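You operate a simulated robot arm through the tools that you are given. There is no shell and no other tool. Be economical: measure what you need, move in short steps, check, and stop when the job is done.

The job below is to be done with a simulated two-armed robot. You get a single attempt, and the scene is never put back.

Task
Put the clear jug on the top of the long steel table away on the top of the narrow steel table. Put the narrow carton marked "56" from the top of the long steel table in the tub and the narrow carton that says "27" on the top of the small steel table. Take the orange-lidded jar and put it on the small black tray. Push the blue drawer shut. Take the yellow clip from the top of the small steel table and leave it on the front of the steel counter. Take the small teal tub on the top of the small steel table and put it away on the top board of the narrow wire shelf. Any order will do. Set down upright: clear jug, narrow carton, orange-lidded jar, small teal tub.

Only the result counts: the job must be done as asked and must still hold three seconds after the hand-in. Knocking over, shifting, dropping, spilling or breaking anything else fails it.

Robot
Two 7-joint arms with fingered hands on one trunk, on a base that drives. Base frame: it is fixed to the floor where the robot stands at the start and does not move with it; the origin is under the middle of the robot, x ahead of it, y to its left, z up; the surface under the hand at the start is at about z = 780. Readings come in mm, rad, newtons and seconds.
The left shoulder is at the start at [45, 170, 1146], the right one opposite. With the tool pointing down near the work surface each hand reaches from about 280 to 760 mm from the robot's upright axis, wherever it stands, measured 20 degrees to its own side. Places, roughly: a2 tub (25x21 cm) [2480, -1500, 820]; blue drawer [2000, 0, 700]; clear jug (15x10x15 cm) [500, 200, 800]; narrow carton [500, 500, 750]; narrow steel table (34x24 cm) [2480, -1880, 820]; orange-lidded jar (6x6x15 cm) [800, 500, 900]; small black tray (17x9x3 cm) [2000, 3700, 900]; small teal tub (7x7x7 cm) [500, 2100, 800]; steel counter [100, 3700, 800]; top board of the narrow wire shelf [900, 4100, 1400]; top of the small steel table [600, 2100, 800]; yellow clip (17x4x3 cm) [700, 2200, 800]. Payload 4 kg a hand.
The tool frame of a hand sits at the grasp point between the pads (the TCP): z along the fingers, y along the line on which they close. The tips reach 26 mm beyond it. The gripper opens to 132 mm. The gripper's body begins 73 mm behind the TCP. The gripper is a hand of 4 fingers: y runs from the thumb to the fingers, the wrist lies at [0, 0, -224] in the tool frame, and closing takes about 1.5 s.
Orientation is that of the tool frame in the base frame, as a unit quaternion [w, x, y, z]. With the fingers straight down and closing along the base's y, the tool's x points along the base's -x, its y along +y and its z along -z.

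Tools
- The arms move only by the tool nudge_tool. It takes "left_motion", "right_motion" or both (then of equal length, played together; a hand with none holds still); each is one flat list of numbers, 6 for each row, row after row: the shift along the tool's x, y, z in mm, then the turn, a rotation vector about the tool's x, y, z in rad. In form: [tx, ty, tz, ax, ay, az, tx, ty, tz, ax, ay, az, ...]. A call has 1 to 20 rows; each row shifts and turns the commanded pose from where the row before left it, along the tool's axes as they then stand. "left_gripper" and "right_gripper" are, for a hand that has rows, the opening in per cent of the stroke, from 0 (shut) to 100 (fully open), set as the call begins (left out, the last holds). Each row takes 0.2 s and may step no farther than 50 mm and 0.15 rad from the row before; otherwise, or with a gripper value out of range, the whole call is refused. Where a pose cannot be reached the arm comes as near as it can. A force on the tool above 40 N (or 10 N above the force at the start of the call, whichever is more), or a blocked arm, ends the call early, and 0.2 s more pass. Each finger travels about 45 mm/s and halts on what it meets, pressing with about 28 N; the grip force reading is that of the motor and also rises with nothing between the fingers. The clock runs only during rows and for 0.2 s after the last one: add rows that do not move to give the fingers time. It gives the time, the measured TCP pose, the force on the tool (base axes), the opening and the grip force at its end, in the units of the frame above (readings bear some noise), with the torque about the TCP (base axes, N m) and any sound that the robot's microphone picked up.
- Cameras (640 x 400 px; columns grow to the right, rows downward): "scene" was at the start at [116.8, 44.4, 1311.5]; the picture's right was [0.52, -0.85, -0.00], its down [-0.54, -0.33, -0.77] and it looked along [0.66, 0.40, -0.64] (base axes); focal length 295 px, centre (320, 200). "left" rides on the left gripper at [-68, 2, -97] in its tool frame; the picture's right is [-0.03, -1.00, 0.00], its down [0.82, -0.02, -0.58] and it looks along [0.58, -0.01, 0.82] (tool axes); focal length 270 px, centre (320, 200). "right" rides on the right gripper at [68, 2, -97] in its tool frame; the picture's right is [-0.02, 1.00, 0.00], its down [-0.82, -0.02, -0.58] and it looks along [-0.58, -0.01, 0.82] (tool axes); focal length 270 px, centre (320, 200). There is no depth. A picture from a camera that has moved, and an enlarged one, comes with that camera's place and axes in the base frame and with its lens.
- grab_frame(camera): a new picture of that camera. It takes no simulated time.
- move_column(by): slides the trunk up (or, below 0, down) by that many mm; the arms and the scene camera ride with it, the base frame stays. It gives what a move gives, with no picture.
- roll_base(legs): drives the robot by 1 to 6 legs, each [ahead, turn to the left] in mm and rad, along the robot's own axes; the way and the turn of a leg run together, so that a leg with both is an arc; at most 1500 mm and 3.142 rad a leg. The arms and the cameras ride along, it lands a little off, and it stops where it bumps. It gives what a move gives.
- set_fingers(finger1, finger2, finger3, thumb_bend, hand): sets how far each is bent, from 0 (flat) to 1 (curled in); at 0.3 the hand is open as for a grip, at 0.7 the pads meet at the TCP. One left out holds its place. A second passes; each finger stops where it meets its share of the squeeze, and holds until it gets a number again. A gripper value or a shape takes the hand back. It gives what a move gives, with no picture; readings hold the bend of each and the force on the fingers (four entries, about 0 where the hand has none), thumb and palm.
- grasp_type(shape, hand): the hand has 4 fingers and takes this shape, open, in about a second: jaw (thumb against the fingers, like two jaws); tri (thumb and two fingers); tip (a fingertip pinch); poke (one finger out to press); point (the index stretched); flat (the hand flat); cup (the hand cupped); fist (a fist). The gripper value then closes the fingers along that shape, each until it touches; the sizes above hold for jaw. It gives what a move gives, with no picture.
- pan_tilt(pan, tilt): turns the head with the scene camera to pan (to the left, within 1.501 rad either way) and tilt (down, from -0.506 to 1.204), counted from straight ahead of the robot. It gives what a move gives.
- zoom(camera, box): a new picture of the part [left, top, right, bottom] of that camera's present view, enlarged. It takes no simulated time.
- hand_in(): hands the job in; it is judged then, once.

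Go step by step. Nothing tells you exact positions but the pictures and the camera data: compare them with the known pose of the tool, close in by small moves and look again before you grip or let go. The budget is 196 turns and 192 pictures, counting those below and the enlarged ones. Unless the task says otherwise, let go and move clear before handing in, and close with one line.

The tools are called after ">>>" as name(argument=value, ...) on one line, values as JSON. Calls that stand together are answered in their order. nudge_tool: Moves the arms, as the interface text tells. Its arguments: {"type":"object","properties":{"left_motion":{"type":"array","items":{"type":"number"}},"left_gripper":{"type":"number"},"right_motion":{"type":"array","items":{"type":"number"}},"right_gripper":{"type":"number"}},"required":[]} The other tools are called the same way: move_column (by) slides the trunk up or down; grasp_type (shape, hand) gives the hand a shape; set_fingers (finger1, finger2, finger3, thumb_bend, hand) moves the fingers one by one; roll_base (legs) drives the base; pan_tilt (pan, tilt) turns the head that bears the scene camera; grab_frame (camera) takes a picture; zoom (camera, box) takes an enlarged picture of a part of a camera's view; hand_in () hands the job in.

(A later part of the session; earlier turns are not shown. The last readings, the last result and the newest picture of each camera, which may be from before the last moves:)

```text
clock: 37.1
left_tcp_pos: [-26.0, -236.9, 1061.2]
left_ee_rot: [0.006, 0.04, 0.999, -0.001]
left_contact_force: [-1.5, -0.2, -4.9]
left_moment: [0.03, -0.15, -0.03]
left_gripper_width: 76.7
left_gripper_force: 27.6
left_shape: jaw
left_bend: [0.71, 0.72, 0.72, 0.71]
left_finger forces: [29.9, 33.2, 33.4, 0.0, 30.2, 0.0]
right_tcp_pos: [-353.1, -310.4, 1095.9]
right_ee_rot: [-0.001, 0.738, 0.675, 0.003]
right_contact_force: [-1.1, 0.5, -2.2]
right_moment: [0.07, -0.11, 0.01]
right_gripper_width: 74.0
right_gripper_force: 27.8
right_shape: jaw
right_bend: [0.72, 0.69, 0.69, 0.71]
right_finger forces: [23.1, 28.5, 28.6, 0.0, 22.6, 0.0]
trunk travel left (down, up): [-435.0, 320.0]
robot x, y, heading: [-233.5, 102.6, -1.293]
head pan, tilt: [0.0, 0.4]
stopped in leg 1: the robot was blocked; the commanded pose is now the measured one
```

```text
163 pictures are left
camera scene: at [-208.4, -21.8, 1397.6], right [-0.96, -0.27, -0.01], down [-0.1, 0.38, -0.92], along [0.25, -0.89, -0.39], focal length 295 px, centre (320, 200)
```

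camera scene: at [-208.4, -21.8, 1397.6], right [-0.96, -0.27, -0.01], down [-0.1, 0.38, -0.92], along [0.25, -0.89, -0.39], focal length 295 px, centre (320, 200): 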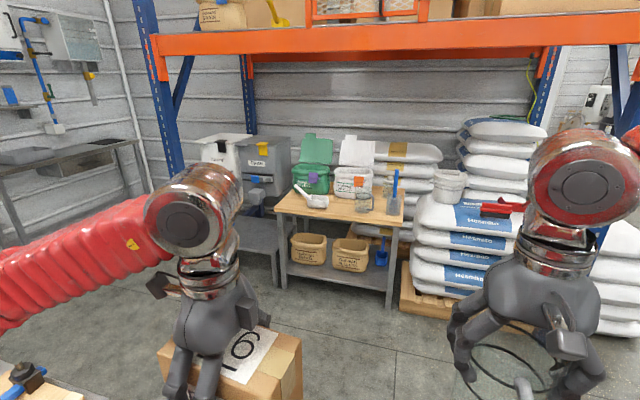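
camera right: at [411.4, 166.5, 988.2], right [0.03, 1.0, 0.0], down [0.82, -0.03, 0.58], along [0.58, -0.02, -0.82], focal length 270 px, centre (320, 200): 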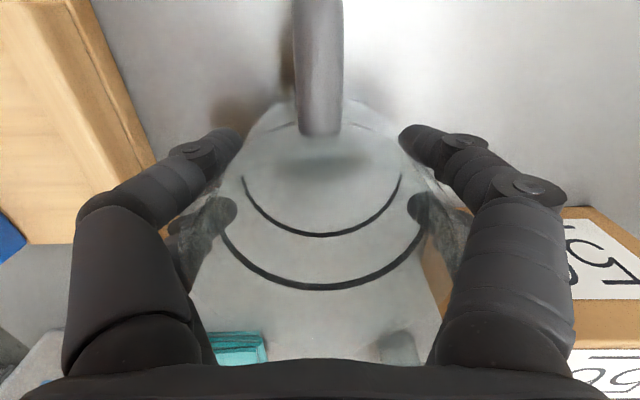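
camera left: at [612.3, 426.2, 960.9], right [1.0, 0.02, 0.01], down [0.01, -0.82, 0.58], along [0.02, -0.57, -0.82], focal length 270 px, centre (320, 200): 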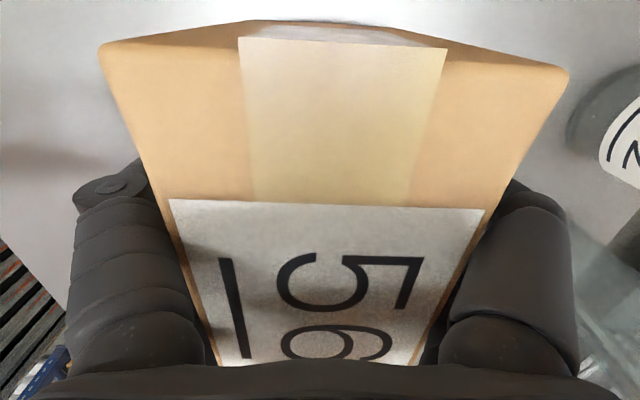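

Blocked again; I look to both sides to find what I touch.

>>> pan_tilt(pan=-1.5, tilt=0.7)

>>> grab_frame(camera="scene")

>>> pan_tilt(pan=1.5, tilt=0.8)

>>> grab_frame(camera="scene")

>>> pan_tilt(pan=0, tilt=1.2)

>>> grab_frame(camera="scene")

```text
clock: 38.7
left_tcp_pos: [-21.5, -232.8, 1062.6]
left_ee_rot: [0.002, 0.039, 0.999, -0.003]
left_contact_force: [-0.3, -0.1, -5.0]
left_moment: [-0.03, -0.03, 0.0]
left_gripper_width: 76.3
left_gripper_force: 28.2
left_shape: jaw
left_bend: [0.71, 0.72, 0.72, 0.71]
left_finger forces: [30.1, 33.1, 33.4, 0.1, 30.2, 0.0]
right_tcp_pos: [-348.2, -307.6, 1099.1]
right_ee_rot: [-0.002, 0.737, 0.676, -0.001]
right_contact_force: [0.3, 0.5, -1.0]
right_moment: [0.02, 0.0, -0.02]
right_gripper_width: 73.9
right_gripper_force: 28.0
right_shape: jaw
right_bend: [0.72, 0.69, 0.69, 0.71]
right_finger forces: [23.1, 28.5, 28.6, 0.0, 22.6, 0.0]
trunk travel left (down, up): [-435.0, 320.0]
robot x, y, heading: [-235.8, 101.2, -1.292]
head pan, tilt: [-1.499, 0.7]
```

```text
162 pictures are left
camera scene: at [-307.2, 41.6, 1371.1], right [-0.34, 0.94, 0.0], down [0.61, 0.22, -0.76], along [-0.72, -0.26, -0.64], focal length 295 px, centre (320, 200)
```

scene: 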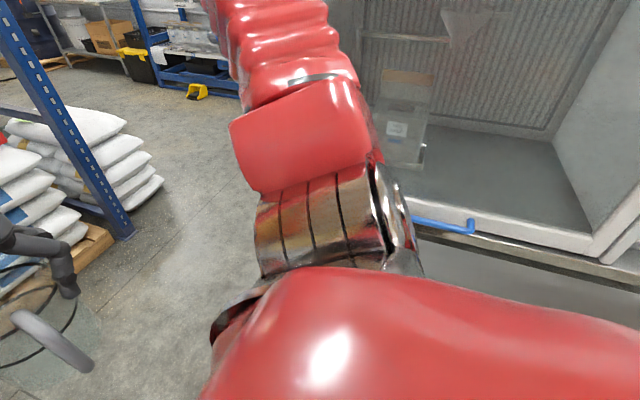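

```text
clock: 41.3
left_tcp_pos: [-21.7, -233.0, 1062.2]
left_ee_rot: [0.003, 0.039, 0.999, -0.003]
left_contact_force: [-0.2, -0.9, -5.4]
left_moment: [0.01, -0.08, 0.0]
left_gripper_width: 76.7
left_gripper_force: 28.2
left_shape: jaw
left_bend: [0.71, 0.72, 0.72, 0.71]
left_finger forces: [30.0, 33.1, 33.3, 0.0, 30.3, 0.0]
right_tcp_pos: [-347.2, -306.6, 1098.4]
right_ee_rot: [-0.002, 0.737, 0.676, -0.001]
right_contact_force: [0.4, 0.4, -1.1]
right_moment: [0.02, -0.02, 0.02]
right_gripper_width: 74.0
right_gripper_force: 28.6
right_shape: jaw
right_bend: [0.72, 0.69, 0.69, 0.71]
right_finger forces: [23.1, 28.6, 28.6, 0.0, 22.6, 0.1]
trunk travel left (down, up): [-435.0, 320.0]
robot x, y, heading: [-237.2, 99.3, -1.296]
head pan, tilt: [1.499, 0.799]
```

```text
161 pictures are left
camera scene: at [-148.1, 86.9, 1362.8], right [0.2, -0.98, 0.0], down [-0.7, -0.14, -0.7], along [0.68, 0.14, -0.72], focal length 295 px, centre (320, 200)
```

scene: 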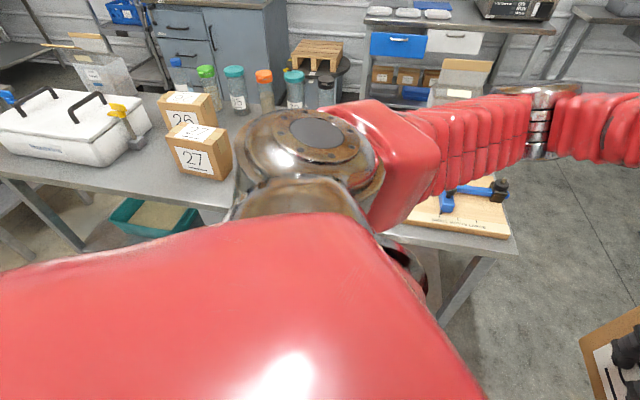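

```text
clock: 42.9
left_tcp_pos: [-20.9, -233.9, 1061.8]
left_ee_rot: [0.003, 0.039, 0.999, -0.003]
left_contact_force: [0.0, 0.0, -4.4]
left_moment: [-0.01, -0.05, -0.01]
left_gripper_width: 76.6
left_gripper_force: 28.2
left_shape: jaw
left_bend: [0.71, 0.72, 0.72, 0.71]
left_finger forces: [30.1, 33.2, 33.5, 0.0, 30.1, 0.0]
right_tcp_pos: [-349.1, -308.1, 1099.1]
right_ee_rot: [-0.001, 0.737, 0.676, -0.002]
right_contact_force: [0.3, 0.3, -1.9]
right_moment: [-0.05, 0.01, 0.02]
right_gripper_width: 73.7
right_gripper_force: 27.9
right_shape: jaw
right_bend: [0.72, 0.69, 0.69, 0.71]
right_finger forces: [23.1, 28.5, 28.6, 0.0, 22.6, 0.0]
trunk travel left (down, up): [-435.0, 320.0]
robot x, y, heading: [-237.3, 98.5, -1.296]
head pan, tilt: [0.0, 1.201]
```

```text
160 pictures are left
camera scene: at [-211.9, 16.8, 1335.1], right [-0.96, -0.27, 0.0], down [-0.25, 0.9, -0.36], along [0.1, -0.35, -0.93], focal length 295 px, centre (320, 200)
```

scene: 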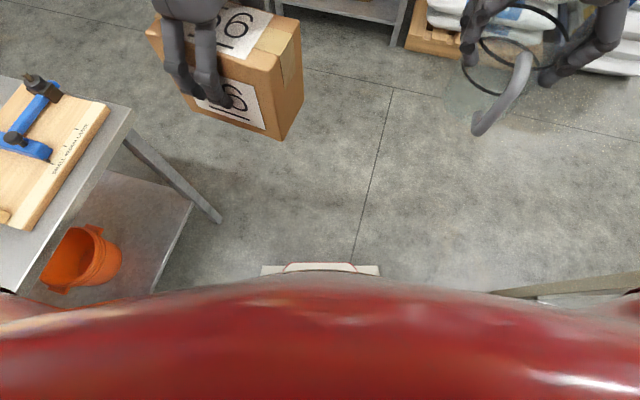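

The right elbow touches the hood bench behind; there is more room towards the table's end. I drive forward along the present heading, which leads diagonally away from it.

>>> roll_base(legs=[[950, 0], [0, 0.7]])

>>> pan_tilt(pan=0.1, tilt=0.5)

>>> grab_frame(camera="scene")

```text
clock: 50.0
left_tcp_pos: [404.8, -898.9, 1061.0]
left_ee_rot: [0.004, -0.318, 0.948, -0.003]
left_contact_force: [0.0, 0.1, -4.7]
left_moment: [0.04, -0.04, -0.01]
left_gripper_width: 76.4
left_gripper_force: 27.9
left_shape: jaw
left_bend: [0.71, 0.72, 0.72, 0.71]
left_finger forces: [29.2, 31.6, 32.3, 0.0, 29.4, 0.0]
right_tcp_pos: [208.6, -1170.4, 1098.9]
right_ee_rot: [-0.001, 0.449, 0.893, -0.002]
right_contact_force: [0.1, 0.2, -2.4]
right_moment: [0.01, -0.01, 0.0]
right_gripper_width: 73.5
right_gripper_force: 27.6
right_shape: jaw
right_bend: [0.72, 0.69, 0.69, 0.71]
right_finger forces: [21.9, 28.5, 28.6, 0.0, 21.1, 0.0]
trunk travel left (down, up): [-435.0, 320.0]
robot x, y, heading: [0.9, -821.0, -0.569]
head pan, tilt: [0.0, 1.201]
```

```text
clock: 51.1
left_tcp_pos: [404.9, -897.5, 1062.5]
left_ee_rot: [0.004, -0.318, 0.948, -0.002]
left_contact_force: [-0.1, 0.6, -5.3]
left_moment: [0.0, -0.05, 0.0]
left_gripper_width: 76.5
left_gripper_force: 27.4
left_shape: jaw
left_bend: [0.71, 0.72, 0.72, 0.71]
left_finger forces: [28.9, 31.6, 32.2, 0.1, 29.1, 0.0]
right_tcp_pos: [208.6, -1168.9, 1100.1]
right_ee_rot: [-0.001, 0.449, 0.893, -0.003]
right_contact_force: [-0.6, -0.2, -1.1]
right_moment: [0.0, 0.06, 0.0]
right_gripper_width: 73.6
right_gripper_force: 28.0
right_shape: jaw
right_bend: [0.72, 0.69, 0.69, 0.71]
right_finger forces: [22.8, 28.9, 28.9, 0.0, 22.8, 0.1]
trunk travel left (down, up): [-435.0, 320.0]
robot x, y, heading: [2.3, -822.8, -0.573]
head pan, tilt: [0.099, 0.499]
```

```text
159 pictures are left
camera scene: at [107.8, -880.5, 1388.6], right [-0.46, -0.89, 0.0], down [-0.43, 0.22, -0.88], along [0.78, -0.4, -0.48], focal length 295 px, centre (320, 200)
```

scene: 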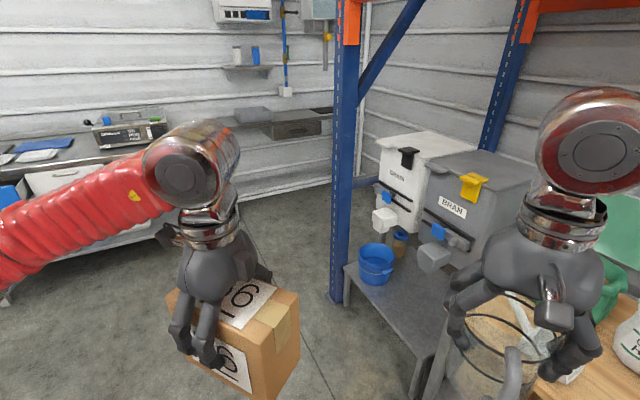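

The rack post stands near (1190, −1555), and my elbows stick out wide. I back off a bit, turn to face along the aisle and stretch the hands forward so the elbows come in.

>>> roll_base(legs=[[-350, 0], [0, 0.57]])

>>> pan_tilt(pan=-1.0, tilt=0.5)

>>> grab_frame(camera="scene")

```text
clock: 55.1
left_tcp_pos: [88.7, -481.0, 1061.5]
left_ee_rot: [0.004, -0.568, 0.823, -0.001]
left_contact_force: [0.4, 0.3, -5.4]
left_moment: [0.03, 0.0, -0.04]
left_gripper_width: 76.4
left_gripper_force: 27.8
left_shape: jaw
left_bend: [0.71, 0.72, 0.72, 0.71]
left_finger forces: [28.4, 30.6, 31.4, 0.1, 28.7, 0.1]
right_tcp_pos: [69.5, -814.9, 1098.6]
right_ee_rot: [-0.001, 0.184, 0.983, -0.003]
right_contact_force: [0.0, 0.3, -1.4]
right_moment: [-0.01, 0.01, -0.02]
right_gripper_width: 73.5
right_gripper_force: 28.1
right_shape: jaw
right_bend: [0.72, 0.69, 0.69, 0.71]
right_finger forces: [21.7, 28.9, 28.9, 0.1, 21.6, 0.0]
trunk travel left (down, up): [-435.0, 320.0]
robot x, y, heading: [-292.5, -666.3, -0.016]
head pan, tilt: [0.099, 0.499]
```

```text
clock: 56.4
left_tcp_pos: [88.0, -481.3, 1061.9]
left_ee_rot: [0.004, -0.568, 0.823, -0.001]
left_contact_force: [0.2, 0.4, -5.5]
left_moment: [0.08, -0.01, 0.03]
left_gripper_width: 76.2
left_gripper_force: 27.3
left_shape: jaw
left_bend: [0.71, 0.72, 0.72, 0.71]
left_finger forces: [28.2, 30.5, 31.3, 0.0, 28.6, 0.0]
right_tcp_pos: [67.7, -815.2, 1099.9]
right_ee_rot: [0.001, 0.184, 0.983, -0.002]
right_contact_force: [-0.7, 0.2, -1.1]
right_moment: [0.0, 0.02, 0.0]
right_gripper_width: 73.3
right_gripper_force: 28.3
right_shape: jaw
right_bend: [0.72, 0.69, 0.69, 0.71]
right_finger forces: [22.7, 29.0, 28.9, 0.0, 22.8, 0.1]
trunk travel left (down, up): [-435.0, 320.0]
robot x, y, heading: [-291.6, -662.1, -0.018]
head pan, tilt: [-1.0, 0.499]
```

```text
158 pictures are left
camera scene: at [-214.3, -741.9, 1388.8], right [-0.85, -0.53, 0.0], down [-0.25, 0.41, -0.88], along [0.46, -0.75, -0.48], focal length 295 px, centre (320, 200)
```

scene: 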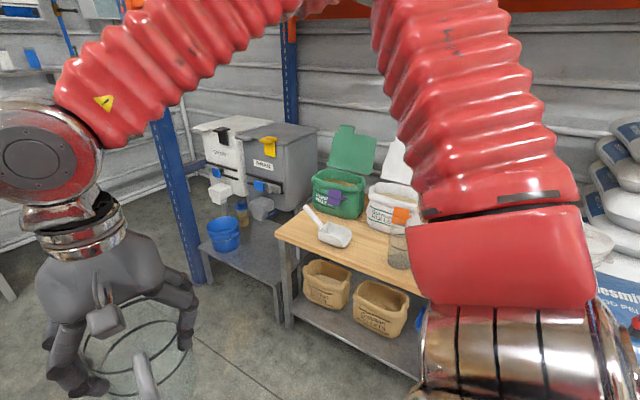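

The elbow arches high and wide. I stretch both hands 220 mm forward.

>>> nudge_tool(right_motion=[-41, 16, 0, 0, 0, 0, -41, 16, 0, 0, 0, 0, -41, 16, 0, 0, 0, 0, -41, 16, 0, 0, 0, 0, -41, 16, 0, 0, 0, 0], left_motion=[-15.6, -41, 0, 0, 0, 0, -15.6, -41, 0, 0, 0, 0, -15.6, -41, 0, 0, 0, 0, -15.6, -41, 0, 0, 0, 0, -15.6, -41, 0, 0, 0, 0])

>>> grab_frame(camera="scene")

```text
clock: 57.6
left_tcp_pos: [314.5, -478.7, 1062.3]
left_ee_rot: [0.003, -0.568, 0.823, 0.001]
left_contact_force: [1.6, 0.3, -4.8]
left_moment: [0.04, 0.04, 0.01]
left_gripper_width: 76.3
left_gripper_force: 28.3
left_shape: jaw
left_bend: [0.71, 0.72, 0.72, 0.71]
left_finger forces: [27.7, 29.6, 30.5, 0.0, 28.0, 0.0]
right_tcp_pos: [291.1, -816.1, 1094.7]
right_ee_rot: [-0.001, 0.183, 0.983, -0.002]
right_contact_force: [0.5, 0.1, -1.1]
right_moment: [0.02, 0.04, 0.0]
right_gripper_width: 73.2
right_gripper_force: 28.0
right_shape: jaw
right_bend: [0.72, 0.69, 0.69, 0.71]
right_finger forces: [21.9, 28.6, 28.7, 0.1, 21.9, 0.0]
trunk travel left (down, up): [-435.0, 320.0]
robot x, y, heading: [-291.5, -663.1, -0.021]
head pan, tilt: [-1.0, 0.499]
```

```text
157 pictures are left
camera scene: at [-211.2, -742.6, 1388.4], right [-0.85, -0.53, 0.0], down [-0.26, 0.41, -0.88], along [0.46, -0.75, -0.48], focal length 295 px, centre (320, 200)
```

scene: 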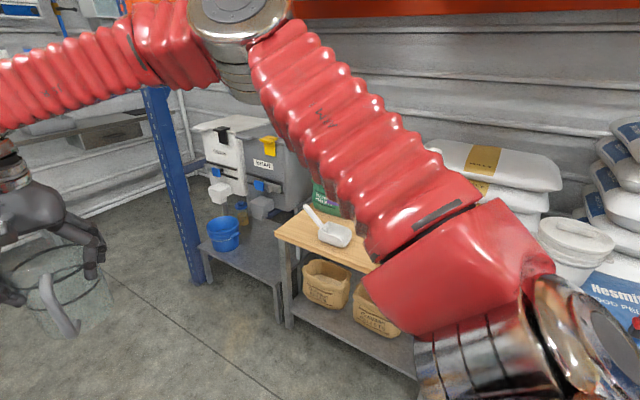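

The elbow is now well in. I raise the trunk some more and drive along the aisle to about (1450, −690).

>>> move_column(by=100)

>>> roll_base(legs=[[1450, 0], [290, 0]])

>>> pan_tilt(pan=-0.3, tilt=0.5)

>>> grab_frame(camera="scene")

```text
clock: 59.0
left_tcp_pos: [308.3, -482.0, 1164.4]
left_ee_rot: [0.004, -0.567, 0.823, 0.0]
left_contact_force: [1.0, 0.1, -4.1]
left_moment: [0.06, -0.03, -0.01]
left_gripper_width: 76.4
left_gripper_force: 27.7
left_shape: jaw
left_bend: [0.71, 0.72, 0.72, 0.71]
left_finger forces: [27.7, 29.7, 30.5, 0.0, 27.8, 0.0]
right_tcp_pos: [288.1, -816.0, 1199.3]
right_ee_rot: [-0.001, 0.184, 0.983, -0.002]
right_contact_force: [0.7, 0.7, -1.3]
right_moment: [0.01, -0.02, 0.01]
right_gripper_width: 73.2
right_gripper_force: 28.3
right_shape: jaw
right_bend: [0.72, 0.69, 0.69, 0.71]
right_finger forces: [22.0, 28.6, 28.7, 0.1, 21.9, 0.0]
trunk travel left (down, up): [-535.0, 220.0]
robot x, y, heading: [-294.1, -666.4, -0.018]
head pan, tilt: [-1.0, 0.499]
```

```text
clock: 68.0
left_tcp_pos: [2063.3, -516.3, 1164.6]
left_ee_rot: [0.003, -0.568, 0.823, 0.0]
left_contact_force: [-0.2, -0.1, -5.0]
left_moment: [0.02, 0.01, -0.02]
left_gripper_width: 76.2
left_gripper_force: 27.8
left_shape: jaw
left_bend: [0.71, 0.72, 0.72, 0.71]
left_finger forces: [27.6, 29.6, 30.5, 0.0, 27.8, 0.0]
right_tcp_pos: [2042.5, -850.3, 1198.9]
right_ee_rot: [0.001, 0.185, 0.983, -0.003]
right_contact_force: [0.6, 0.5, -2.0]
right_moment: [-0.02, 0.0, -0.02]
right_gripper_width: 73.1
right_gripper_force: 28.0
right_shape: jaw
right_bend: [0.72, 0.69, 0.69, 0.71]
right_finger forces: [21.9, 28.7, 28.6, 0.0, 21.6, 0.1]
trunk travel left (down, up): [-535.0, 220.0]
robot x, y, heading: [1462.2, -698.2, -0.011]
head pan, tilt: [-1.0, 0.499]
```

```text
clock: 69.0
left_tcp_pos: [2063.2, -517.5, 1164.2]
left_ee_rot: [0.003, -0.568, 0.823, 0.0]
left_contact_force: [-0.1, 0.5, -5.3]
left_moment: [0.1, 0.02, 0.03]
left_gripper_width: 76.5
left_gripper_force: 28.2
left_shape: jaw
left_bend: [0.71, 0.72, 0.72, 0.71]
left_finger forces: [27.7, 29.6, 30.3, 0.1, 27.8, 0.0]
right_tcp_pos: [2041.7, -849.8, 1200.9]
right_ee_rot: [0.0, 0.185, 0.983, -0.001]
right_contact_force: [0.1, -0.8, -2.2]
right_moment: [0.0, 0.0, -0.02]
right_gripper_width: 73.2
right_gripper_force: 28.3
right_shape: jaw
right_bend: [0.72, 0.69, 0.69, 0.71]
right_finger forces: [22.0, 28.5, 28.7, 0.0, 21.6, 0.0]
trunk travel left (down, up): [-535.0, 220.0]
robot x, y, heading: [1458.5, -700.6, -0.016]
head pan, tilt: [-0.3, 0.499]
```

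```text
156 pictures are left
camera scene: at [1566.1, -727.9, 1489.2], right [-0.31, -0.95, 0.0], down [-0.46, 0.15, -0.88], along [0.83, -0.28, -0.48], focal length 295 px, centre (320, 200)
```

scene: 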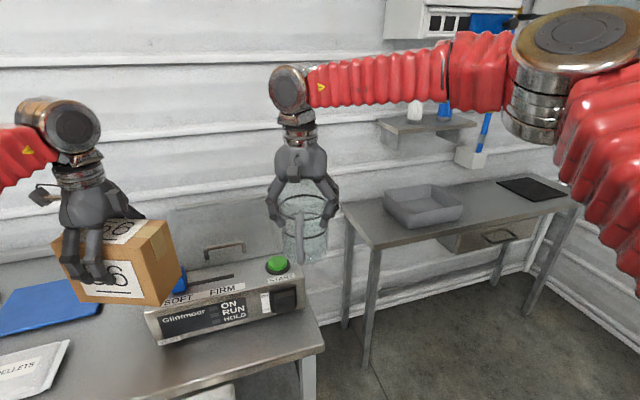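

Good view of the narrow table: tub centre about (2487, −1516), free spot for the jug about (2480, −1860). I drive there in a diagonal and face the table.

>>> roll_base(legs=[[0, -1.1], [950, 0], [0, 1.11]])

>>> pan_tilt(pan=0, tilt=0.7)

>>> grab_frame(camera="scene")

```text
clock: 73.0
left_tcp_pos: [1882.2, -1170.8, 1166.0]
left_ee_rot: [0.005, -0.04, 0.999, 0.0]
left_contact_force: [-1.8, -1.6, -4.9]
left_moment: [0.03, -0.14, 0.0]
left_gripper_width: 75.5
left_gripper_force: 28.1
left_shape: jaw
left_bend: [0.72, 0.72, 0.72, 0.71]
left_finger forces: [27.6, 29.7, 30.4, 0.0, 28.5, 0.1]
right_tcp_pos: [1571.2, -1297.3, 1201.9]
right_ee_rot: [0.002, 0.679, 0.734, 0.001]
right_contact_force: [-1.3, -1.4, -1.2]
right_moment: [0.11, -0.12, -0.03]
right_gripper_width: 71.8
right_gripper_force: 27.9
right_shape: jaw
right_bend: [0.73, 0.69, 0.69, 0.71]
right_finger forces: [20.9, 28.5, 28.9, 0.0, 21.3, 0.0]
trunk travel left (down, up): [-535.0, 220.0]
robot x, y, heading: [1524.2, -675.3, -1.156]
head pan, tilt: [-0.3, 0.499]
stopped in leg 2: the robot was blocked; the commanded pose is now the measured one
```

```text
clock: 73.8
left_tcp_pos: [1888.9, -1167.5, 1164.9]
left_ee_rot: [0.003, -0.042, 0.999, -0.003]
left_contact_force: [0.1, 0.4, -5.5]
left_moment: [0.0, -0.06, -0.02]
left_gripper_width: 75.7
left_gripper_force: 27.5
left_shape: jaw
left_bend: [0.72, 0.72, 0.72, 0.71]
left_finger forces: [27.6, 30.0, 30.2, 0.0, 28.4, 0.1]
right_tcp_pos: [1578.0, -1293.1, 1202.8]
right_ee_rot: [0.002, 0.679, 0.734, -0.003]
right_contact_force: [0.2, -0.3, -1.7]
right_moment: [0.01, -0.06, 0.03]
right_gripper_width: 71.8
right_gripper_force: 27.9
right_shape: jaw
right_bend: [0.73, 0.69, 0.69, 0.71]
right_finger forces: [21.0, 28.5, 28.8, 0.0, 21.2, 0.0]
trunk travel left (down, up): [-535.0, 220.0]
robot x, y, heading: [1525.4, -675.1, -1.155]
head pan, tilt: [0.0, 0.7]
```

```text
155 pictures are left
camera scene: at [1569.7, -769.7, 1471.7], right [-0.91, -0.41, 0.0], down [-0.26, 0.59, -0.76], along [0.31, -0.7, -0.64], focal length 295 px, centre (320, 200)
```

scene: 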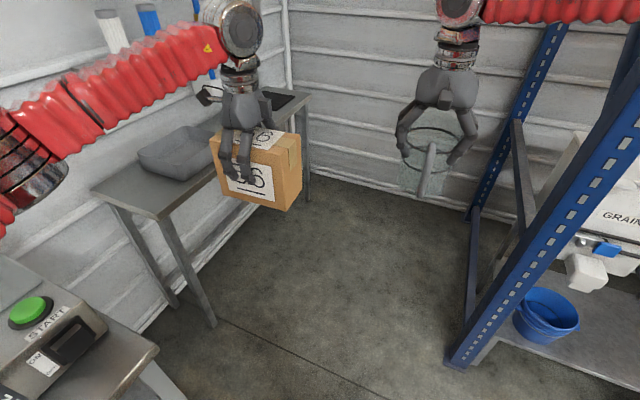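

Blocked again at once; I look to the right at the elbow.

>>> pan_tilt(pan=-1.1, tilt=0.3)

>>> grab_frame(camera="scene")

>>> pan_tilt(pan=1.2, tilt=0.7)

>>> grab_frame(camera="scene")

```text
clock: 75.1
left_tcp_pos: [1888.8, -1168.4, 1165.8]
left_ee_rot: [0.003, -0.042, 0.999, -0.002]
left_contact_force: [-0.2, -0.2, -5.8]
left_moment: [0.03, -0.06, 0.03]
left_gripper_width: 75.7
left_gripper_force: 27.8
left_shape: jaw
left_bend: [0.72, 0.72, 0.72, 0.71]
left_finger forces: [27.8, 29.8, 30.2, 0.0, 28.4, 0.0]
right_tcp_pos: [1577.7, -1294.7, 1203.8]
right_ee_rot: [0.001, 0.679, 0.734, -0.003]
right_contact_force: [0.0, 0.7, -1.8]
right_moment: [-0.01, 0.0, 0.0]
right_gripper_width: 71.5
right_gripper_force: 28.5
right_shape: jaw
right_bend: [0.73, 0.69, 0.69, 0.71]
right_finger forces: [20.9, 28.5, 28.9, 0.0, 21.4, 0.0]
trunk travel left (down, up): [-535.0, 220.0]
robot x, y, heading: [1530.4, -675.2, -1.152]
head pan, tilt: [-1.1, 0.3]
```

```text
154 pictures are left
camera scene: at [1476.4, -765.5, 1507.7], right [-0.78, 0.63, 0.0], down [0.19, 0.23, -0.95], along [-0.6, -0.74, -0.3], focal length 295 px, centre (320, 200)
```

scene: 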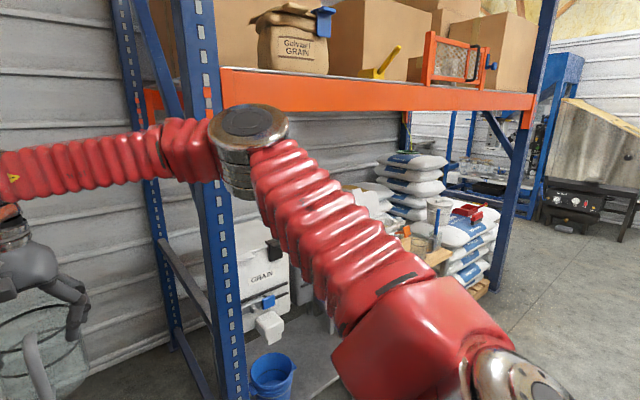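

```text
clock: 77.2
left_tcp_pos: [1888.2, -1167.3, 1165.5]
left_ee_rot: [0.003, -0.041, 0.999, -0.003]
left_contact_force: [0.4, 0.0, -5.4]
left_moment: [0.0, -0.07, -0.02]
left_gripper_width: 75.6
left_gripper_force: 28.0
left_shape: jaw
left_bend: [0.72, 0.72, 0.72, 0.71]
left_finger forces: [27.7, 29.8, 30.2, 0.1, 28.3, 0.0]
right_tcp_pos: [1578.4, -1294.0, 1203.6]
right_ee_rot: [0.001, 0.679, 0.734, -0.002]
right_contact_force: [0.1, 1.0, -1.3]
right_moment: [-0.06, -0.01, -0.01]
right_gripper_width: 71.8
right_gripper_force: 28.0
right_shape: jaw
right_bend: [0.73, 0.69, 0.69, 0.71]
right_finger forces: [20.7, 28.5, 28.9, 0.0, 21.3, 0.1]
trunk travel left (down, up): [-535.0, 220.0]
robot x, y, heading: [1527.2, -677.6, -1.154]
head pan, tilt: [1.201, 0.7]
```

```text
153 pictures are left
camera scene: at [1619.9, -688.8, 1471.6], right [0.05, -1.0, 0.0], down [-0.64, -0.03, -0.76], along [0.76, 0.04, -0.64], focal length 295 px, centre (320, 200)
```

scene: 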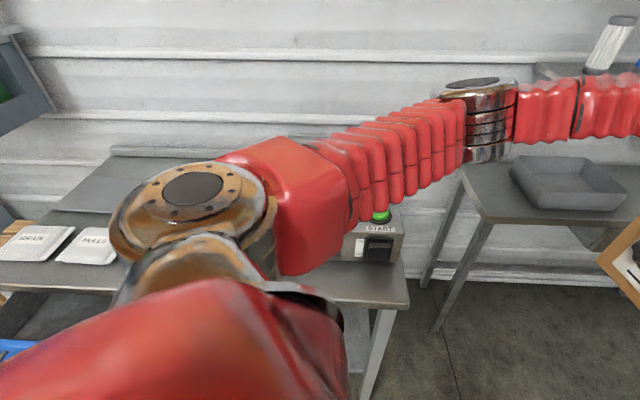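

No obvious arm contact. I check down around the base on both sides.

>>> pan_tilt(pan=0.6, tilt=1.2)

>>> grab_frame(camera="scene")

>>> pan_tilt(pan=-0.7, tilt=1.2)

>>> grab_frame(camera="scene")

>>> grab_frame(camera="left")

```text
clock: 78.2
left_tcp_pos: [1888.5, -1168.3, 1164.9]
left_ee_rot: [0.003, -0.043, 0.999, -0.002]
left_contact_force: [0.1, -0.5, -4.5]
left_moment: [0.03, -0.02, 0.0]
left_gripper_width: 75.8
left_gripper_force: 27.8
left_shape: jaw
left_bend: [0.72, 0.72, 0.72, 0.71]
left_finger forces: [27.7, 29.8, 30.2, 0.1, 28.5, 0.0]
right_tcp_pos: [1578.3, -1294.4, 1203.2]
right_ee_rot: [0.001, 0.679, 0.734, -0.002]
right_contact_force: [0.1, -0.5, -1.6]
right_moment: [-0.01, 0.03, 0.01]
right_gripper_width: 71.5
right_gripper_force: 28.6
right_shape: jaw
right_bend: [0.73, 0.69, 0.69, 0.71]
right_finger forces: [20.9, 28.6, 29.0, 0.0, 21.2, 0.0]
trunk travel left (down, up): [-535.0, 220.0]
robot x, y, heading: [1522.3, -676.3, -1.151]
head pan, tilt: [0.6, 1.201]
```

```text
152 pictures are left
camera scene: at [1582.7, -722.1, 1435.7], right [-0.52, -0.85, 0.0], down [-0.79, 0.49, -0.36], along [0.31, -0.19, -0.93], focal length 295 px, centre (320, 200)
```

scene: 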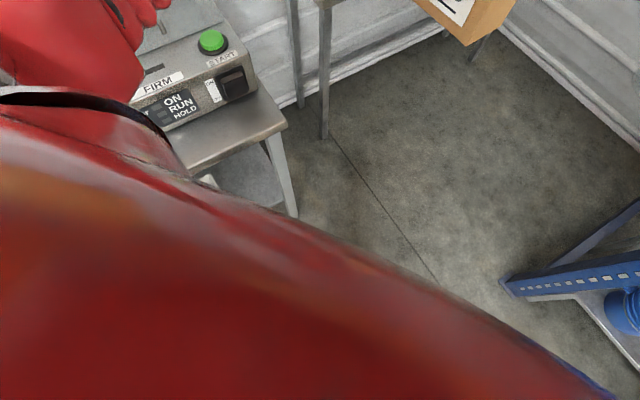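

```text
clock: 79.7
left_tcp_pos: [1889.0, -1167.5, 1165.5]
left_ee_rot: [0.003, -0.042, 0.999, -0.002]
left_contact_force: [0.6, -0.1, -4.7]
left_moment: [0.0, -0.03, -0.02]
left_gripper_width: 75.7
left_gripper_force: 28.2
left_shape: jaw
left_bend: [0.72, 0.72, 0.72, 0.71]
left_finger forces: [27.7, 29.8, 30.3, 0.0, 28.3, 0.0]
right_tcp_pos: [1578.8, -1292.9, 1203.9]
right_ee_rot: [0.001, 0.679, 0.734, -0.001]
right_contact_force: [-0.3, 0.2, -1.4]
right_moment: [0.03, 0.01, 0.0]
right_gripper_width: 71.6
right_gripper_force: 28.0
right_shape: jaw
right_bend: [0.73, 0.69, 0.69, 0.71]
right_finger forces: [20.8, 28.5, 28.9, 0.1, 21.2, 0.0]
trunk travel left (down, up): [-535.0, 220.0]
robot x, y, heading: [1526.8, -676.0, -1.154]
head pan, tilt: [-0.7, 1.201]
```

```text
151 pictures are left
camera scene: at [1519.6, -746.5, 1435.6], right [-0.96, 0.28, 0.0], down [0.26, 0.9, -0.36], along [-0.1, -0.35, -0.93], focal length 295 px, centre (320, 200)
```

scene: 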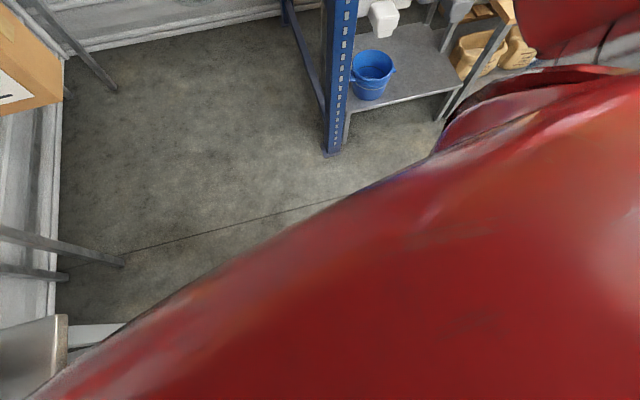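

```text
150 pictures are left
camera left: at [1955.8, -1160.2, 1263.1], right [0.11, -0.99, 0.01], down [-0.81, -0.09, 0.57], along [-0.57, -0.07, -0.82], focal length 270 px, centre (320, 200)
```

left: 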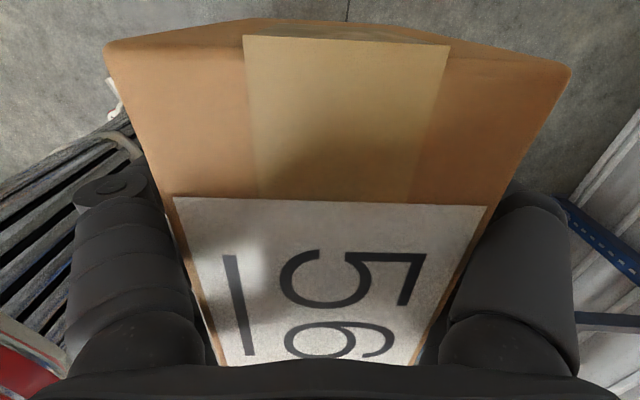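

I see nothing near the base. I test a small forward move.

>>> roll_base(legs=[[100, 0]])

```text
clock: 80.8
left_tcp_pos: [1929.4, -1258.7, 1165.4]
left_ee_rot: [0.002, -0.041, 0.999, -0.002]
left_contact_force: [-0.2, -1.0, -4.5]
left_moment: [0.03, -0.04, 0.03]
left_gripper_width: 75.6
left_gripper_force: 28.1
left_shape: jaw
left_bend: [0.72, 0.72, 0.72, 0.71]
left_finger forces: [27.8, 29.7, 30.2, 0.1, 28.4, 0.0]
right_tcp_pos: [1618.0, -1384.0, 1203.2]
right_ee_rot: [0.001, 0.679, 0.734, -0.002]
right_contact_force: [0.2, -0.6, -1.1]
right_moment: [0.04, 0.04, 0.0]
right_gripper_width: 71.7
right_gripper_force: 28.6
right_shape: jaw
right_bend: [0.73, 0.69, 0.69, 0.71]
right_finger forces: [20.9, 28.5, 28.9, 0.1, 21.4, 0.0]
trunk travel left (down, up): [-535.0, 220.0]
robot x, y, heading: [1566.1, -767.0, -1.154]
head pan, tilt: [-0.7, 1.201]
```

It moves freely. I continue forward, then turn to face the table in parts.

>>> roll_base(legs=[[400, 0], [420, 0]])

>>> roll_base(legs=[[0, 0.55], [0, 0.6]])

>>> pan_tilt(pan=0, tilt=0.75)

>>> grab_frame(camera="scene")

```text
clock: 85.6
left_tcp_pos: [2248.1, -2015.5, 1166.4]
left_ee_rot: [0.003, -0.033, 0.999, -0.001]
left_contact_force: [0.5, 0.0, -5.4]
left_moment: [0.03, -0.09, -0.02]
left_gripper_width: 75.6
left_gripper_force: 27.5
left_shape: jaw
left_bend: [0.72, 0.72, 0.72, 0.71]
left_finger forces: [27.7, 29.7, 30.2, 0.1, 28.4, 0.0]
right_tcp_pos: [1938.1, -2135.9, 1204.0]
right_ee_rot: [0.001, 0.685, 0.729, -0.001]
right_contact_force: [-0.2, 0.1, -0.6]
right_moment: [0.03, -0.02, 0.02]
right_gripper_width: 71.7
right_gripper_force: 28.2
right_shape: jaw
right_bend: [0.73, 0.69, 0.69, 0.71]
right_finger forces: [20.7, 28.5, 28.9, 0.0, 21.1, 0.0]
trunk travel left (down, up): [-535.0, 220.0]
robot x, y, heading: [1897.8, -1516.0, -1.165]
head pan, tilt: [-0.7, 1.201]
```

```text
clock: 88.1
left_tcp_pos: [2458.3, -1748.9, 1167.8]
left_ee_rot: [0.001, -0.312, 0.95, -0.004]
left_contact_force: [-2.2, -4.5, -5.0]
left_moment: [0.1, -0.06, 0.01]
left_gripper_width: 76.5
left_gripper_force: 27.8
left_shape: jaw
left_bend: [0.72, 0.72, 0.7, 0.71]
left_finger forces: [32.5, 27.0, 30.8, 0.0, 30.5, 0.0]
right_tcp_pos: [2264.1, -2014.4, 1206.3]
right_ee_rot: [0.002, 0.45, 0.893, 0.0]
right_contact_force: [-0.7, -0.1, -1.5]
right_moment: [-0.01, 0.02, 0.03]
right_gripper_width: 71.3
right_gripper_force: 27.8
right_shape: jaw
right_bend: [0.73, 0.69, 0.69, 0.71]
right_finger forces: [20.8, 28.2, 29.2, 0.1, 20.7, 0.1]
trunk travel left (down, up): [-535.0, 220.0]
robot x, y, heading: [1874.3, -1545.6, -0.598]
head pan, tilt: [-0.7, 1.201]
stopped in leg 2: the force on the tool passed its limit at 50 N (the readings are from after the stop); the commanded pose is now the measured one
```

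```text
clock: 89.2
left_tcp_pos: [2459.4, -1748.1, 1169.2]
left_ee_rot: [0.002, -0.313, 0.95, -0.004]
left_contact_force: [-6.1, -5.2, -7.2]
left_moment: [0.01, -0.07, 0.2]
left_gripper_width: 76.5
left_gripper_force: 28.1
left_shape: jaw
left_bend: [0.72, 0.72, 0.7, 0.71]
left_finger forces: [32.8, 27.1, 30.8, 0.1, 29.7, 0.0]
right_tcp_pos: [2265.3, -2016.2, 1205.4]
right_ee_rot: [0.002, 0.451, 0.893, -0.001]
right_contact_force: [1.2, 0.2, -1.1]
right_moment: [0.04, -0.03, 0.0]
right_gripper_width: 71.4
right_gripper_force: 28.3
right_shape: jaw
right_bend: [0.73, 0.69, 0.69, 0.71]
right_finger forces: [20.8, 28.2, 29.0, 0.1, 20.9, 0.1]
trunk travel left (down, up): [-535.0, 220.0]
robot x, y, heading: [1875.5, -1547.2, -0.597]
head pan, tilt: [0.0, 0.75]
```

```text
149 pictures are left
camera scene: at [1958.6, -1605.0, 1467.3], right [-0.56, -0.83, 0.0], down [-0.56, 0.39, -0.73], along [0.6, -0.41, -0.68], focal length 295 px, centre (320, 200)
```

scene: 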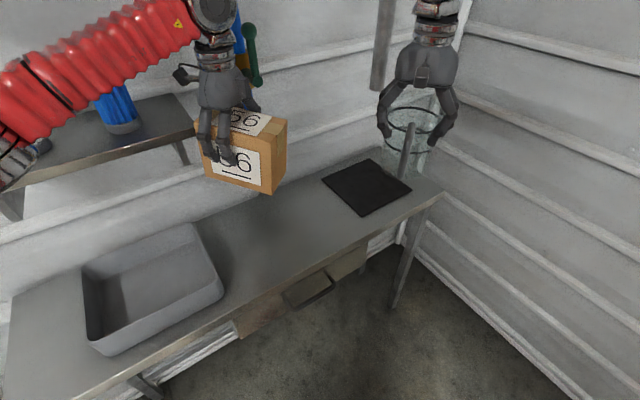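

The left carton brushed the wall pipe. I draw both hands back from the wall, then finish the turn.

>>> nudge_tool(left_motion=[30, 22, 0, 0, 0, 0, 30, 22, 0, 0, 0, 0, 30, 22, 0, 0, 0, 0, 30, 22, 0, 0, 0, 0, 30, 22, 0, 0, 0, 0])

>>> roll_base(legs=[[-60, 0.0], [0, 0.3]])

>>> grab_frame(camera="scene")

```text
clock: 90.4
left_tcp_pos: [2269.9, -1748.5, 1166.2]
left_ee_rot: [0.002, -0.313, 0.95, -0.004]
left_contact_force: [-0.9, -0.2, -4.5]
left_moment: [0.07, -0.04, 0.02]
left_gripper_width: 76.0
left_gripper_force: 27.9
left_shape: jaw
left_bend: [0.72, 0.72, 0.7, 0.71]
left_finger forces: [32.0, 27.0, 30.1, 0.1, 29.7, 0.1]
right_tcp_pos: [2265.4, -2013.6, 1206.4]
right_ee_rot: [0.002, 0.451, 0.893, -0.002]
right_contact_force: [0.3, 0.2, -1.3]
right_moment: [0.05, 0.06, -0.01]
right_gripper_width: 71.3
right_gripper_force: 28.5
right_shape: jaw
right_bend: [0.73, 0.69, 0.69, 0.71]
right_finger forces: [20.8, 27.9, 29.1, 0.0, 20.8, 0.1]
trunk travel left (down, up): [-535.0, 220.0]
robot x, y, heading: [1876.3, -1548.9, -0.594]
head pan, tilt: [0.0, 0.75]
```

```text
clock: 92.4
left_tcp_pos: [2264.9, -1588.8, 1165.3]
left_ee_rot: [0.003, -0.45, 0.893, -0.003]
left_contact_force: [0.6, -0.5, -5.2]
left_moment: [0.03, -0.05, -0.03]
left_gripper_width: 76.2
left_gripper_force: 27.8
left_shape: jaw
left_bend: [0.72, 0.72, 0.7, 0.71]
left_finger forces: [31.4, 26.9, 29.9, 0.0, 29.2, 0.0]
right_tcp_pos: [2337.9, -1846.8, 1206.7]
right_ee_rot: [0.003, 0.313, 0.95, -0.001]
right_contact_force: [-1.1, -0.2, -1.2]
right_moment: [0.01, 0.0, 0.01]
right_gripper_width: 71.4
right_gripper_force: 28.4
right_shape: jaw
right_bend: [0.73, 0.69, 0.69, 0.71]
right_finger forces: [20.1, 28.1, 29.0, 0.1, 20.4, 0.1]
trunk travel left (down, up): [-535.0, 220.0]
robot x, y, heading: [1823.0, -1528.5, -0.299]
head pan, tilt: [0.0, 0.75]
```

```text
148 pictures are left
camera scene: at [1919.8, -1560.7, 1467.4], right [-0.29, -0.96, 0.0], down [-0.65, 0.2, -0.73], along [0.7, -0.21, -0.68], focal length 295 px, centre (320, 200)
```

scene: 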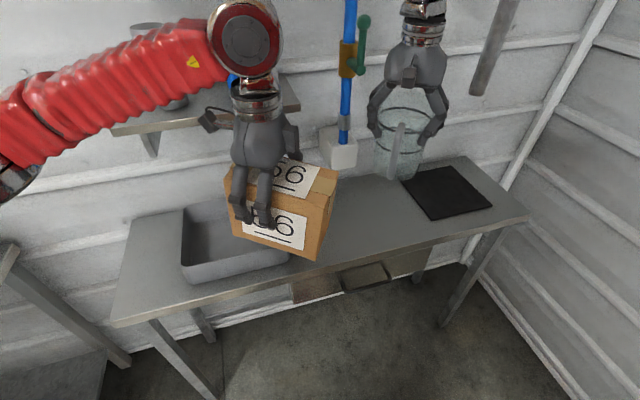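

Both targets are in reach from here. The right hand takes the jug over a free spot at (2400, −1880), clear of the pipe, and lowers it most of the way.

>>> nudge_tool(right_motion=[-23, 3.5, 0, 0, 0, 0, -23, 3.5, 0, 0, 0, 0, -23.5, 3.5, 0, 0, 0, 0, 0, 0, 41, 0, 0, 0, 0, 0, 41, 0, 0, 0, 0, 0, 41, 0, 0, 0, 0, 0, 41, 0, 0, 0, 0, 0, 41, 0, 0, 0, 0, 0, 35, 0, 0, 0])

>>> grab_frame(camera="scene")

>>> grab_frame(camera="right")

```text
clock: 94.4
left_tcp_pos: [2265.9, -1589.2, 1165.6]
left_ee_rot: [0.001, -0.451, 0.892, -0.004]
left_contact_force: [0.5, -0.4, -4.6]
left_moment: [0.09, -0.02, 0.02]
left_gripper_width: 75.9
left_gripper_force: 28.2
left_shape: jaw
left_bend: [0.72, 0.72, 0.7, 0.71]
left_finger forces: [32.2, 26.2, 30.5, 0.1, 28.9, 0.0]
right_tcp_pos: [2403.1, -1879.8, 965.1]
right_ee_rot: [0.002, 0.312, 0.95, -0.002]
right_contact_force: [-0.3, -0.2, -1.3]
right_moment: [-0.02, 0.04, 0.01]
right_gripper_width: 70.5
right_gripper_force: 27.8
right_shape: jaw
right_bend: [0.73, 0.69, 0.69, 0.71]
right_finger forces: [20.9, 27.9, 28.9, 0.0, 20.3, 0.0]
trunk travel left (down, up): [-535.0, 220.0]
robot x, y, heading: [1823.3, -1528.1, -0.3]
head pan, tilt: [0.0, 0.75]
```

```text
147 pictures are left
camera scene: at [1921.0, -1559.8, 1467.3], right [-0.29, -0.96, 0.0], down [-0.65, 0.2, -0.73], along [0.7, -0.21, -0.68], focal length 295 px, centre (320, 200)
```

scene: 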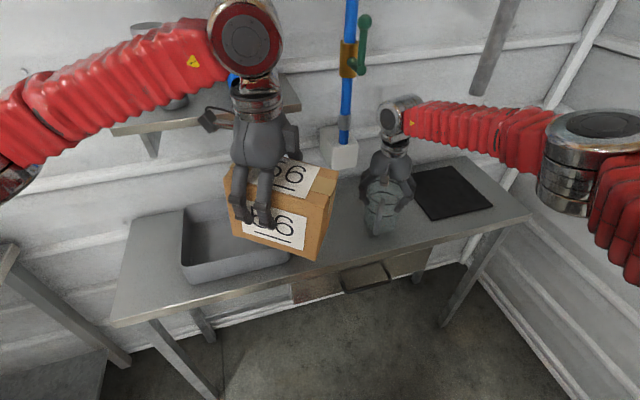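

```text
146 pictures are left
camera right: at [2349.3, -1838.0, 1061.5], right [0.61, 0.79, 0.0], down [0.64, -0.5, 0.58], along [0.46, -0.36, -0.81], focal length 270 px, centre (320, 200)
```

right: 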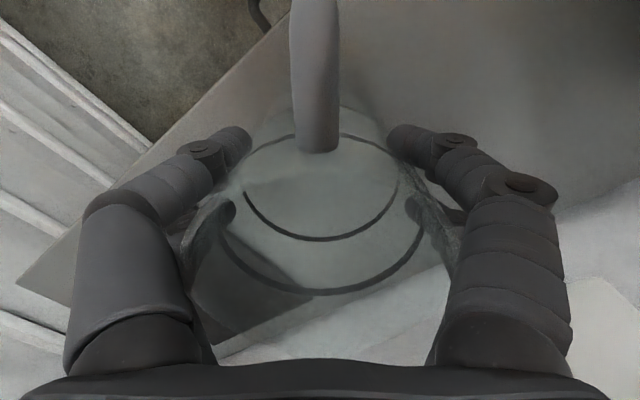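

The jug hangs just above the table top, clear of mat and tub. I lower in small steps.

>>> nudge_tool(right_motion=[0, 0, 8, 0, 0, 0, 0, 0, 8, 0, 0, 0, 0, 0, 6, 0, 0, 0, 0, 0, 4, 0, 0, 0])

>>> zoom(camera="scene", box=[320, 130, 460, 260])

```text
clock: 95.4
left_tcp_pos: [2264.6, -1589.0, 1166.7]
left_ee_rot: [0.002, -0.451, 0.892, -0.003]
left_contact_force: [0.6, 0.8, -5.0]
left_moment: [0.07, 0.02, -0.02]
left_gripper_width: 76.1
left_gripper_force: 28.4
left_shape: jaw
left_bend: [0.72, 0.72, 0.7, 0.71]
left_finger forces: [32.2, 26.2, 30.2, 0.0, 28.9, 0.1]
right_tcp_pos: [2402.2, -1879.1, 941.0]
right_ee_rot: [0.002, 0.312, 0.95, 0.0]
right_contact_force: [-0.5, -0.1, -2.0]
right_moment: [0.02, -0.01, 0.03]
right_gripper_width: 70.4
right_gripper_force: 27.7
right_shape: jaw
right_bend: [0.73, 0.69, 0.69, 0.71]
right_finger forces: [20.9, 27.9, 28.9, 0.0, 20.3, 0.0]
trunk travel left (down, up): [-535.0, 220.0]
robot x, y, heading: [1823.0, -1535.2, -0.295]
head pan, tilt: [0.0, 0.75]
```

```text
3.08 times, centred on (390, 195) of scene
camera zoom: at [1920.4, -1560.0, 1467.3], right [-0.29, -0.96, 0.0], down [-0.65, 0.2, -0.73], along [0.7, -0.21, -0.68], focal length 908 px, centre (105, 215)
```

zoom: 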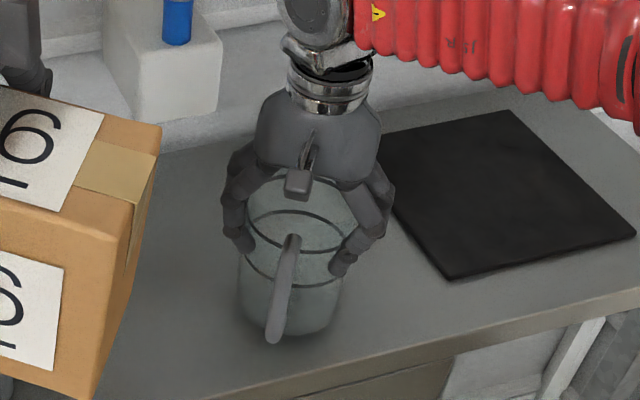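

>>> nudge_tool(right_motion=[0, 0, 4, 0, 0, 0, 0, 0, 4, 0, 0, 0, 0, 0, 0, 0, 0, 0])

```text
clock: 96.2
left_tcp_pos: [2265.5, -1587.2, 1165.1]
left_ee_rot: [0.001, -0.451, 0.893, -0.003]
left_contact_force: [0.4, -0.2, -5.2]
left_moment: [0.05, -0.05, -0.01]
left_gripper_width: 76.2
left_gripper_force: 28.2
left_shape: jaw
left_bend: [0.72, 0.72, 0.7, 0.71]
left_finger forces: [32.2, 26.2, 30.3, 0.0, 28.7, 0.0]
right_tcp_pos: [2402.1, -1881.3, 933.0]
right_ee_rot: [0.001, 0.313, 0.95, -0.002]
right_contact_force: [0.2, -1.2, -1.3]
right_moment: [0.01, 0.01, 0.0]
right_gripper_width: 70.8
right_gripper_force: 28.4
right_shape: jaw
right_bend: [0.73, 0.69, 0.69, 0.71]
right_finger forces: [20.9, 28.0, 28.9, 0.0, 20.4, 0.1]
trunk travel left (down, up): [-535.0, 220.0]
robot x, y, heading: [1821.6, -1531.8, -0.299]
head pan, tilt: [0.0, 0.75]
```

>>> nudge_tool(right_motion=[0, 0, 3, 0, 0, 0, 0, 0, 3, 0, 0, 0, 0, 0, 0, 0, 0, 0])

```text
clock: 97.0
left_tcp_pos: [2264.5, -1587.5, 1168.3]
left_ee_rot: [0.002, -0.451, 0.892, -0.003]
left_contact_force: [0.6, 0.7, -5.3]
left_moment: [0.04, -0.05, 0.03]
left_gripper_width: 76.0
left_gripper_force: 27.7
left_shape: jaw
left_bend: [0.72, 0.72, 0.7, 0.71]
left_finger forces: [32.1, 26.2, 30.3, 0.0, 28.8, 0.0]
right_tcp_pos: [2401.7, -1880.4, 929.1]
right_ee_rot: [0.003, 0.313, 0.95, -0.002]
right_contact_force: [-1.1, -0.2, 11.6]
right_moment: [-0.05, -0.02, -0.03]
right_gripper_width: 70.3
right_gripper_force: 27.9
right_shape: jaw
right_bend: [0.73, 0.7, 0.69, 0.71]
right_finger forces: [21.3, 27.1, 28.9, 0.0, 21.3, 0.0]
trunk travel left (down, up): [-535.0, 220.0]
robot x, y, heading: [1823.2, -1529.6, -0.294]
head pan, tilt: [0.0, 0.75]
```

The jug stands on the table. I open and rise.

>>> nudge_tool(right_motion=[0, 0, 0, 0, 0, 0, 0, 0, 0, 0, 0, 0, 0, 0, 0, 0, 0, 0, 0, 0, 0, 0, 0, 0, 0, 0, 0, 0, 0, 0, 0, 0, 0, 0, 0, 0, 0, 0, 0, 0, 0, 0, 0, 0, -20, 0, 0, 0, 0, 0, -40, 0, 0, 0, 0, 0, -45, 0, 0, 0, 0, 0, -45, 0, 0, 0, 0, 0, -45, 0, 0, 0], right_gripper=100)

>>> grab_frame(camera="scene")

```text
clock: 99.6
left_tcp_pos: [2266.2, -1587.8, 1166.1]
left_ee_rot: [0.002, -0.45, 0.893, -0.004]
left_contact_force: [-0.1, 0.1, -4.5]
left_moment: [0.07, -0.01, 0.03]
left_gripper_width: 76.1
left_gripper_force: 28.0
left_shape: jaw
left_bend: [0.72, 0.72, 0.7, 0.71]
left_finger forces: [32.2, 26.1, 30.3, 0.0, 28.7, 0.0]
right_tcp_pos: [2397.0, -1876.3, 1123.4]
right_ee_rot: [0.002, 0.312, 0.95, -0.002]
right_contact_force: [0.6, 0.4, -0.3]
right_moment: [-0.01, -0.04, 0.0]
right_gripper_width: 132.0
right_gripper_force: 0.0
right_shape: jaw
right_bend: [0.3, 0.3, 0.3, 0.3]
right_finger forces: [0.1, 0.0, 0.0, 0.0, 0.0, 0.1]
trunk travel left (down, up): [-535.0, 220.0]
robot x, y, heading: [1822.3, -1527.4, -0.3]
head pan, tilt: [0.0, 0.75]
```

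```text
144 pictures are left
camera scene: at [1919.7, -1559.3, 1467.4], right [-0.29, -0.96, 0.0], down [-0.65, 0.2, -0.73], along [0.7, -0.21, -0.68], focal length 295 px, centre (320, 200)
```

scene: 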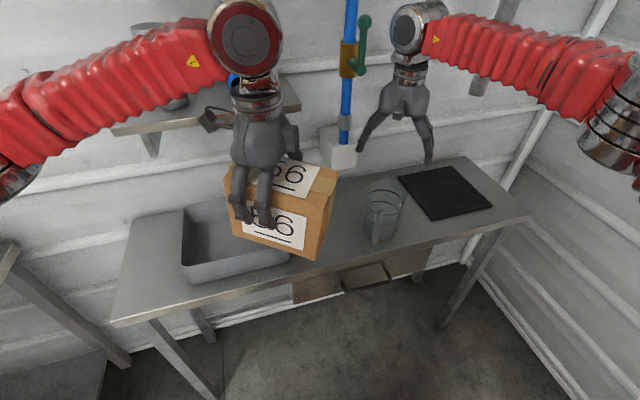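

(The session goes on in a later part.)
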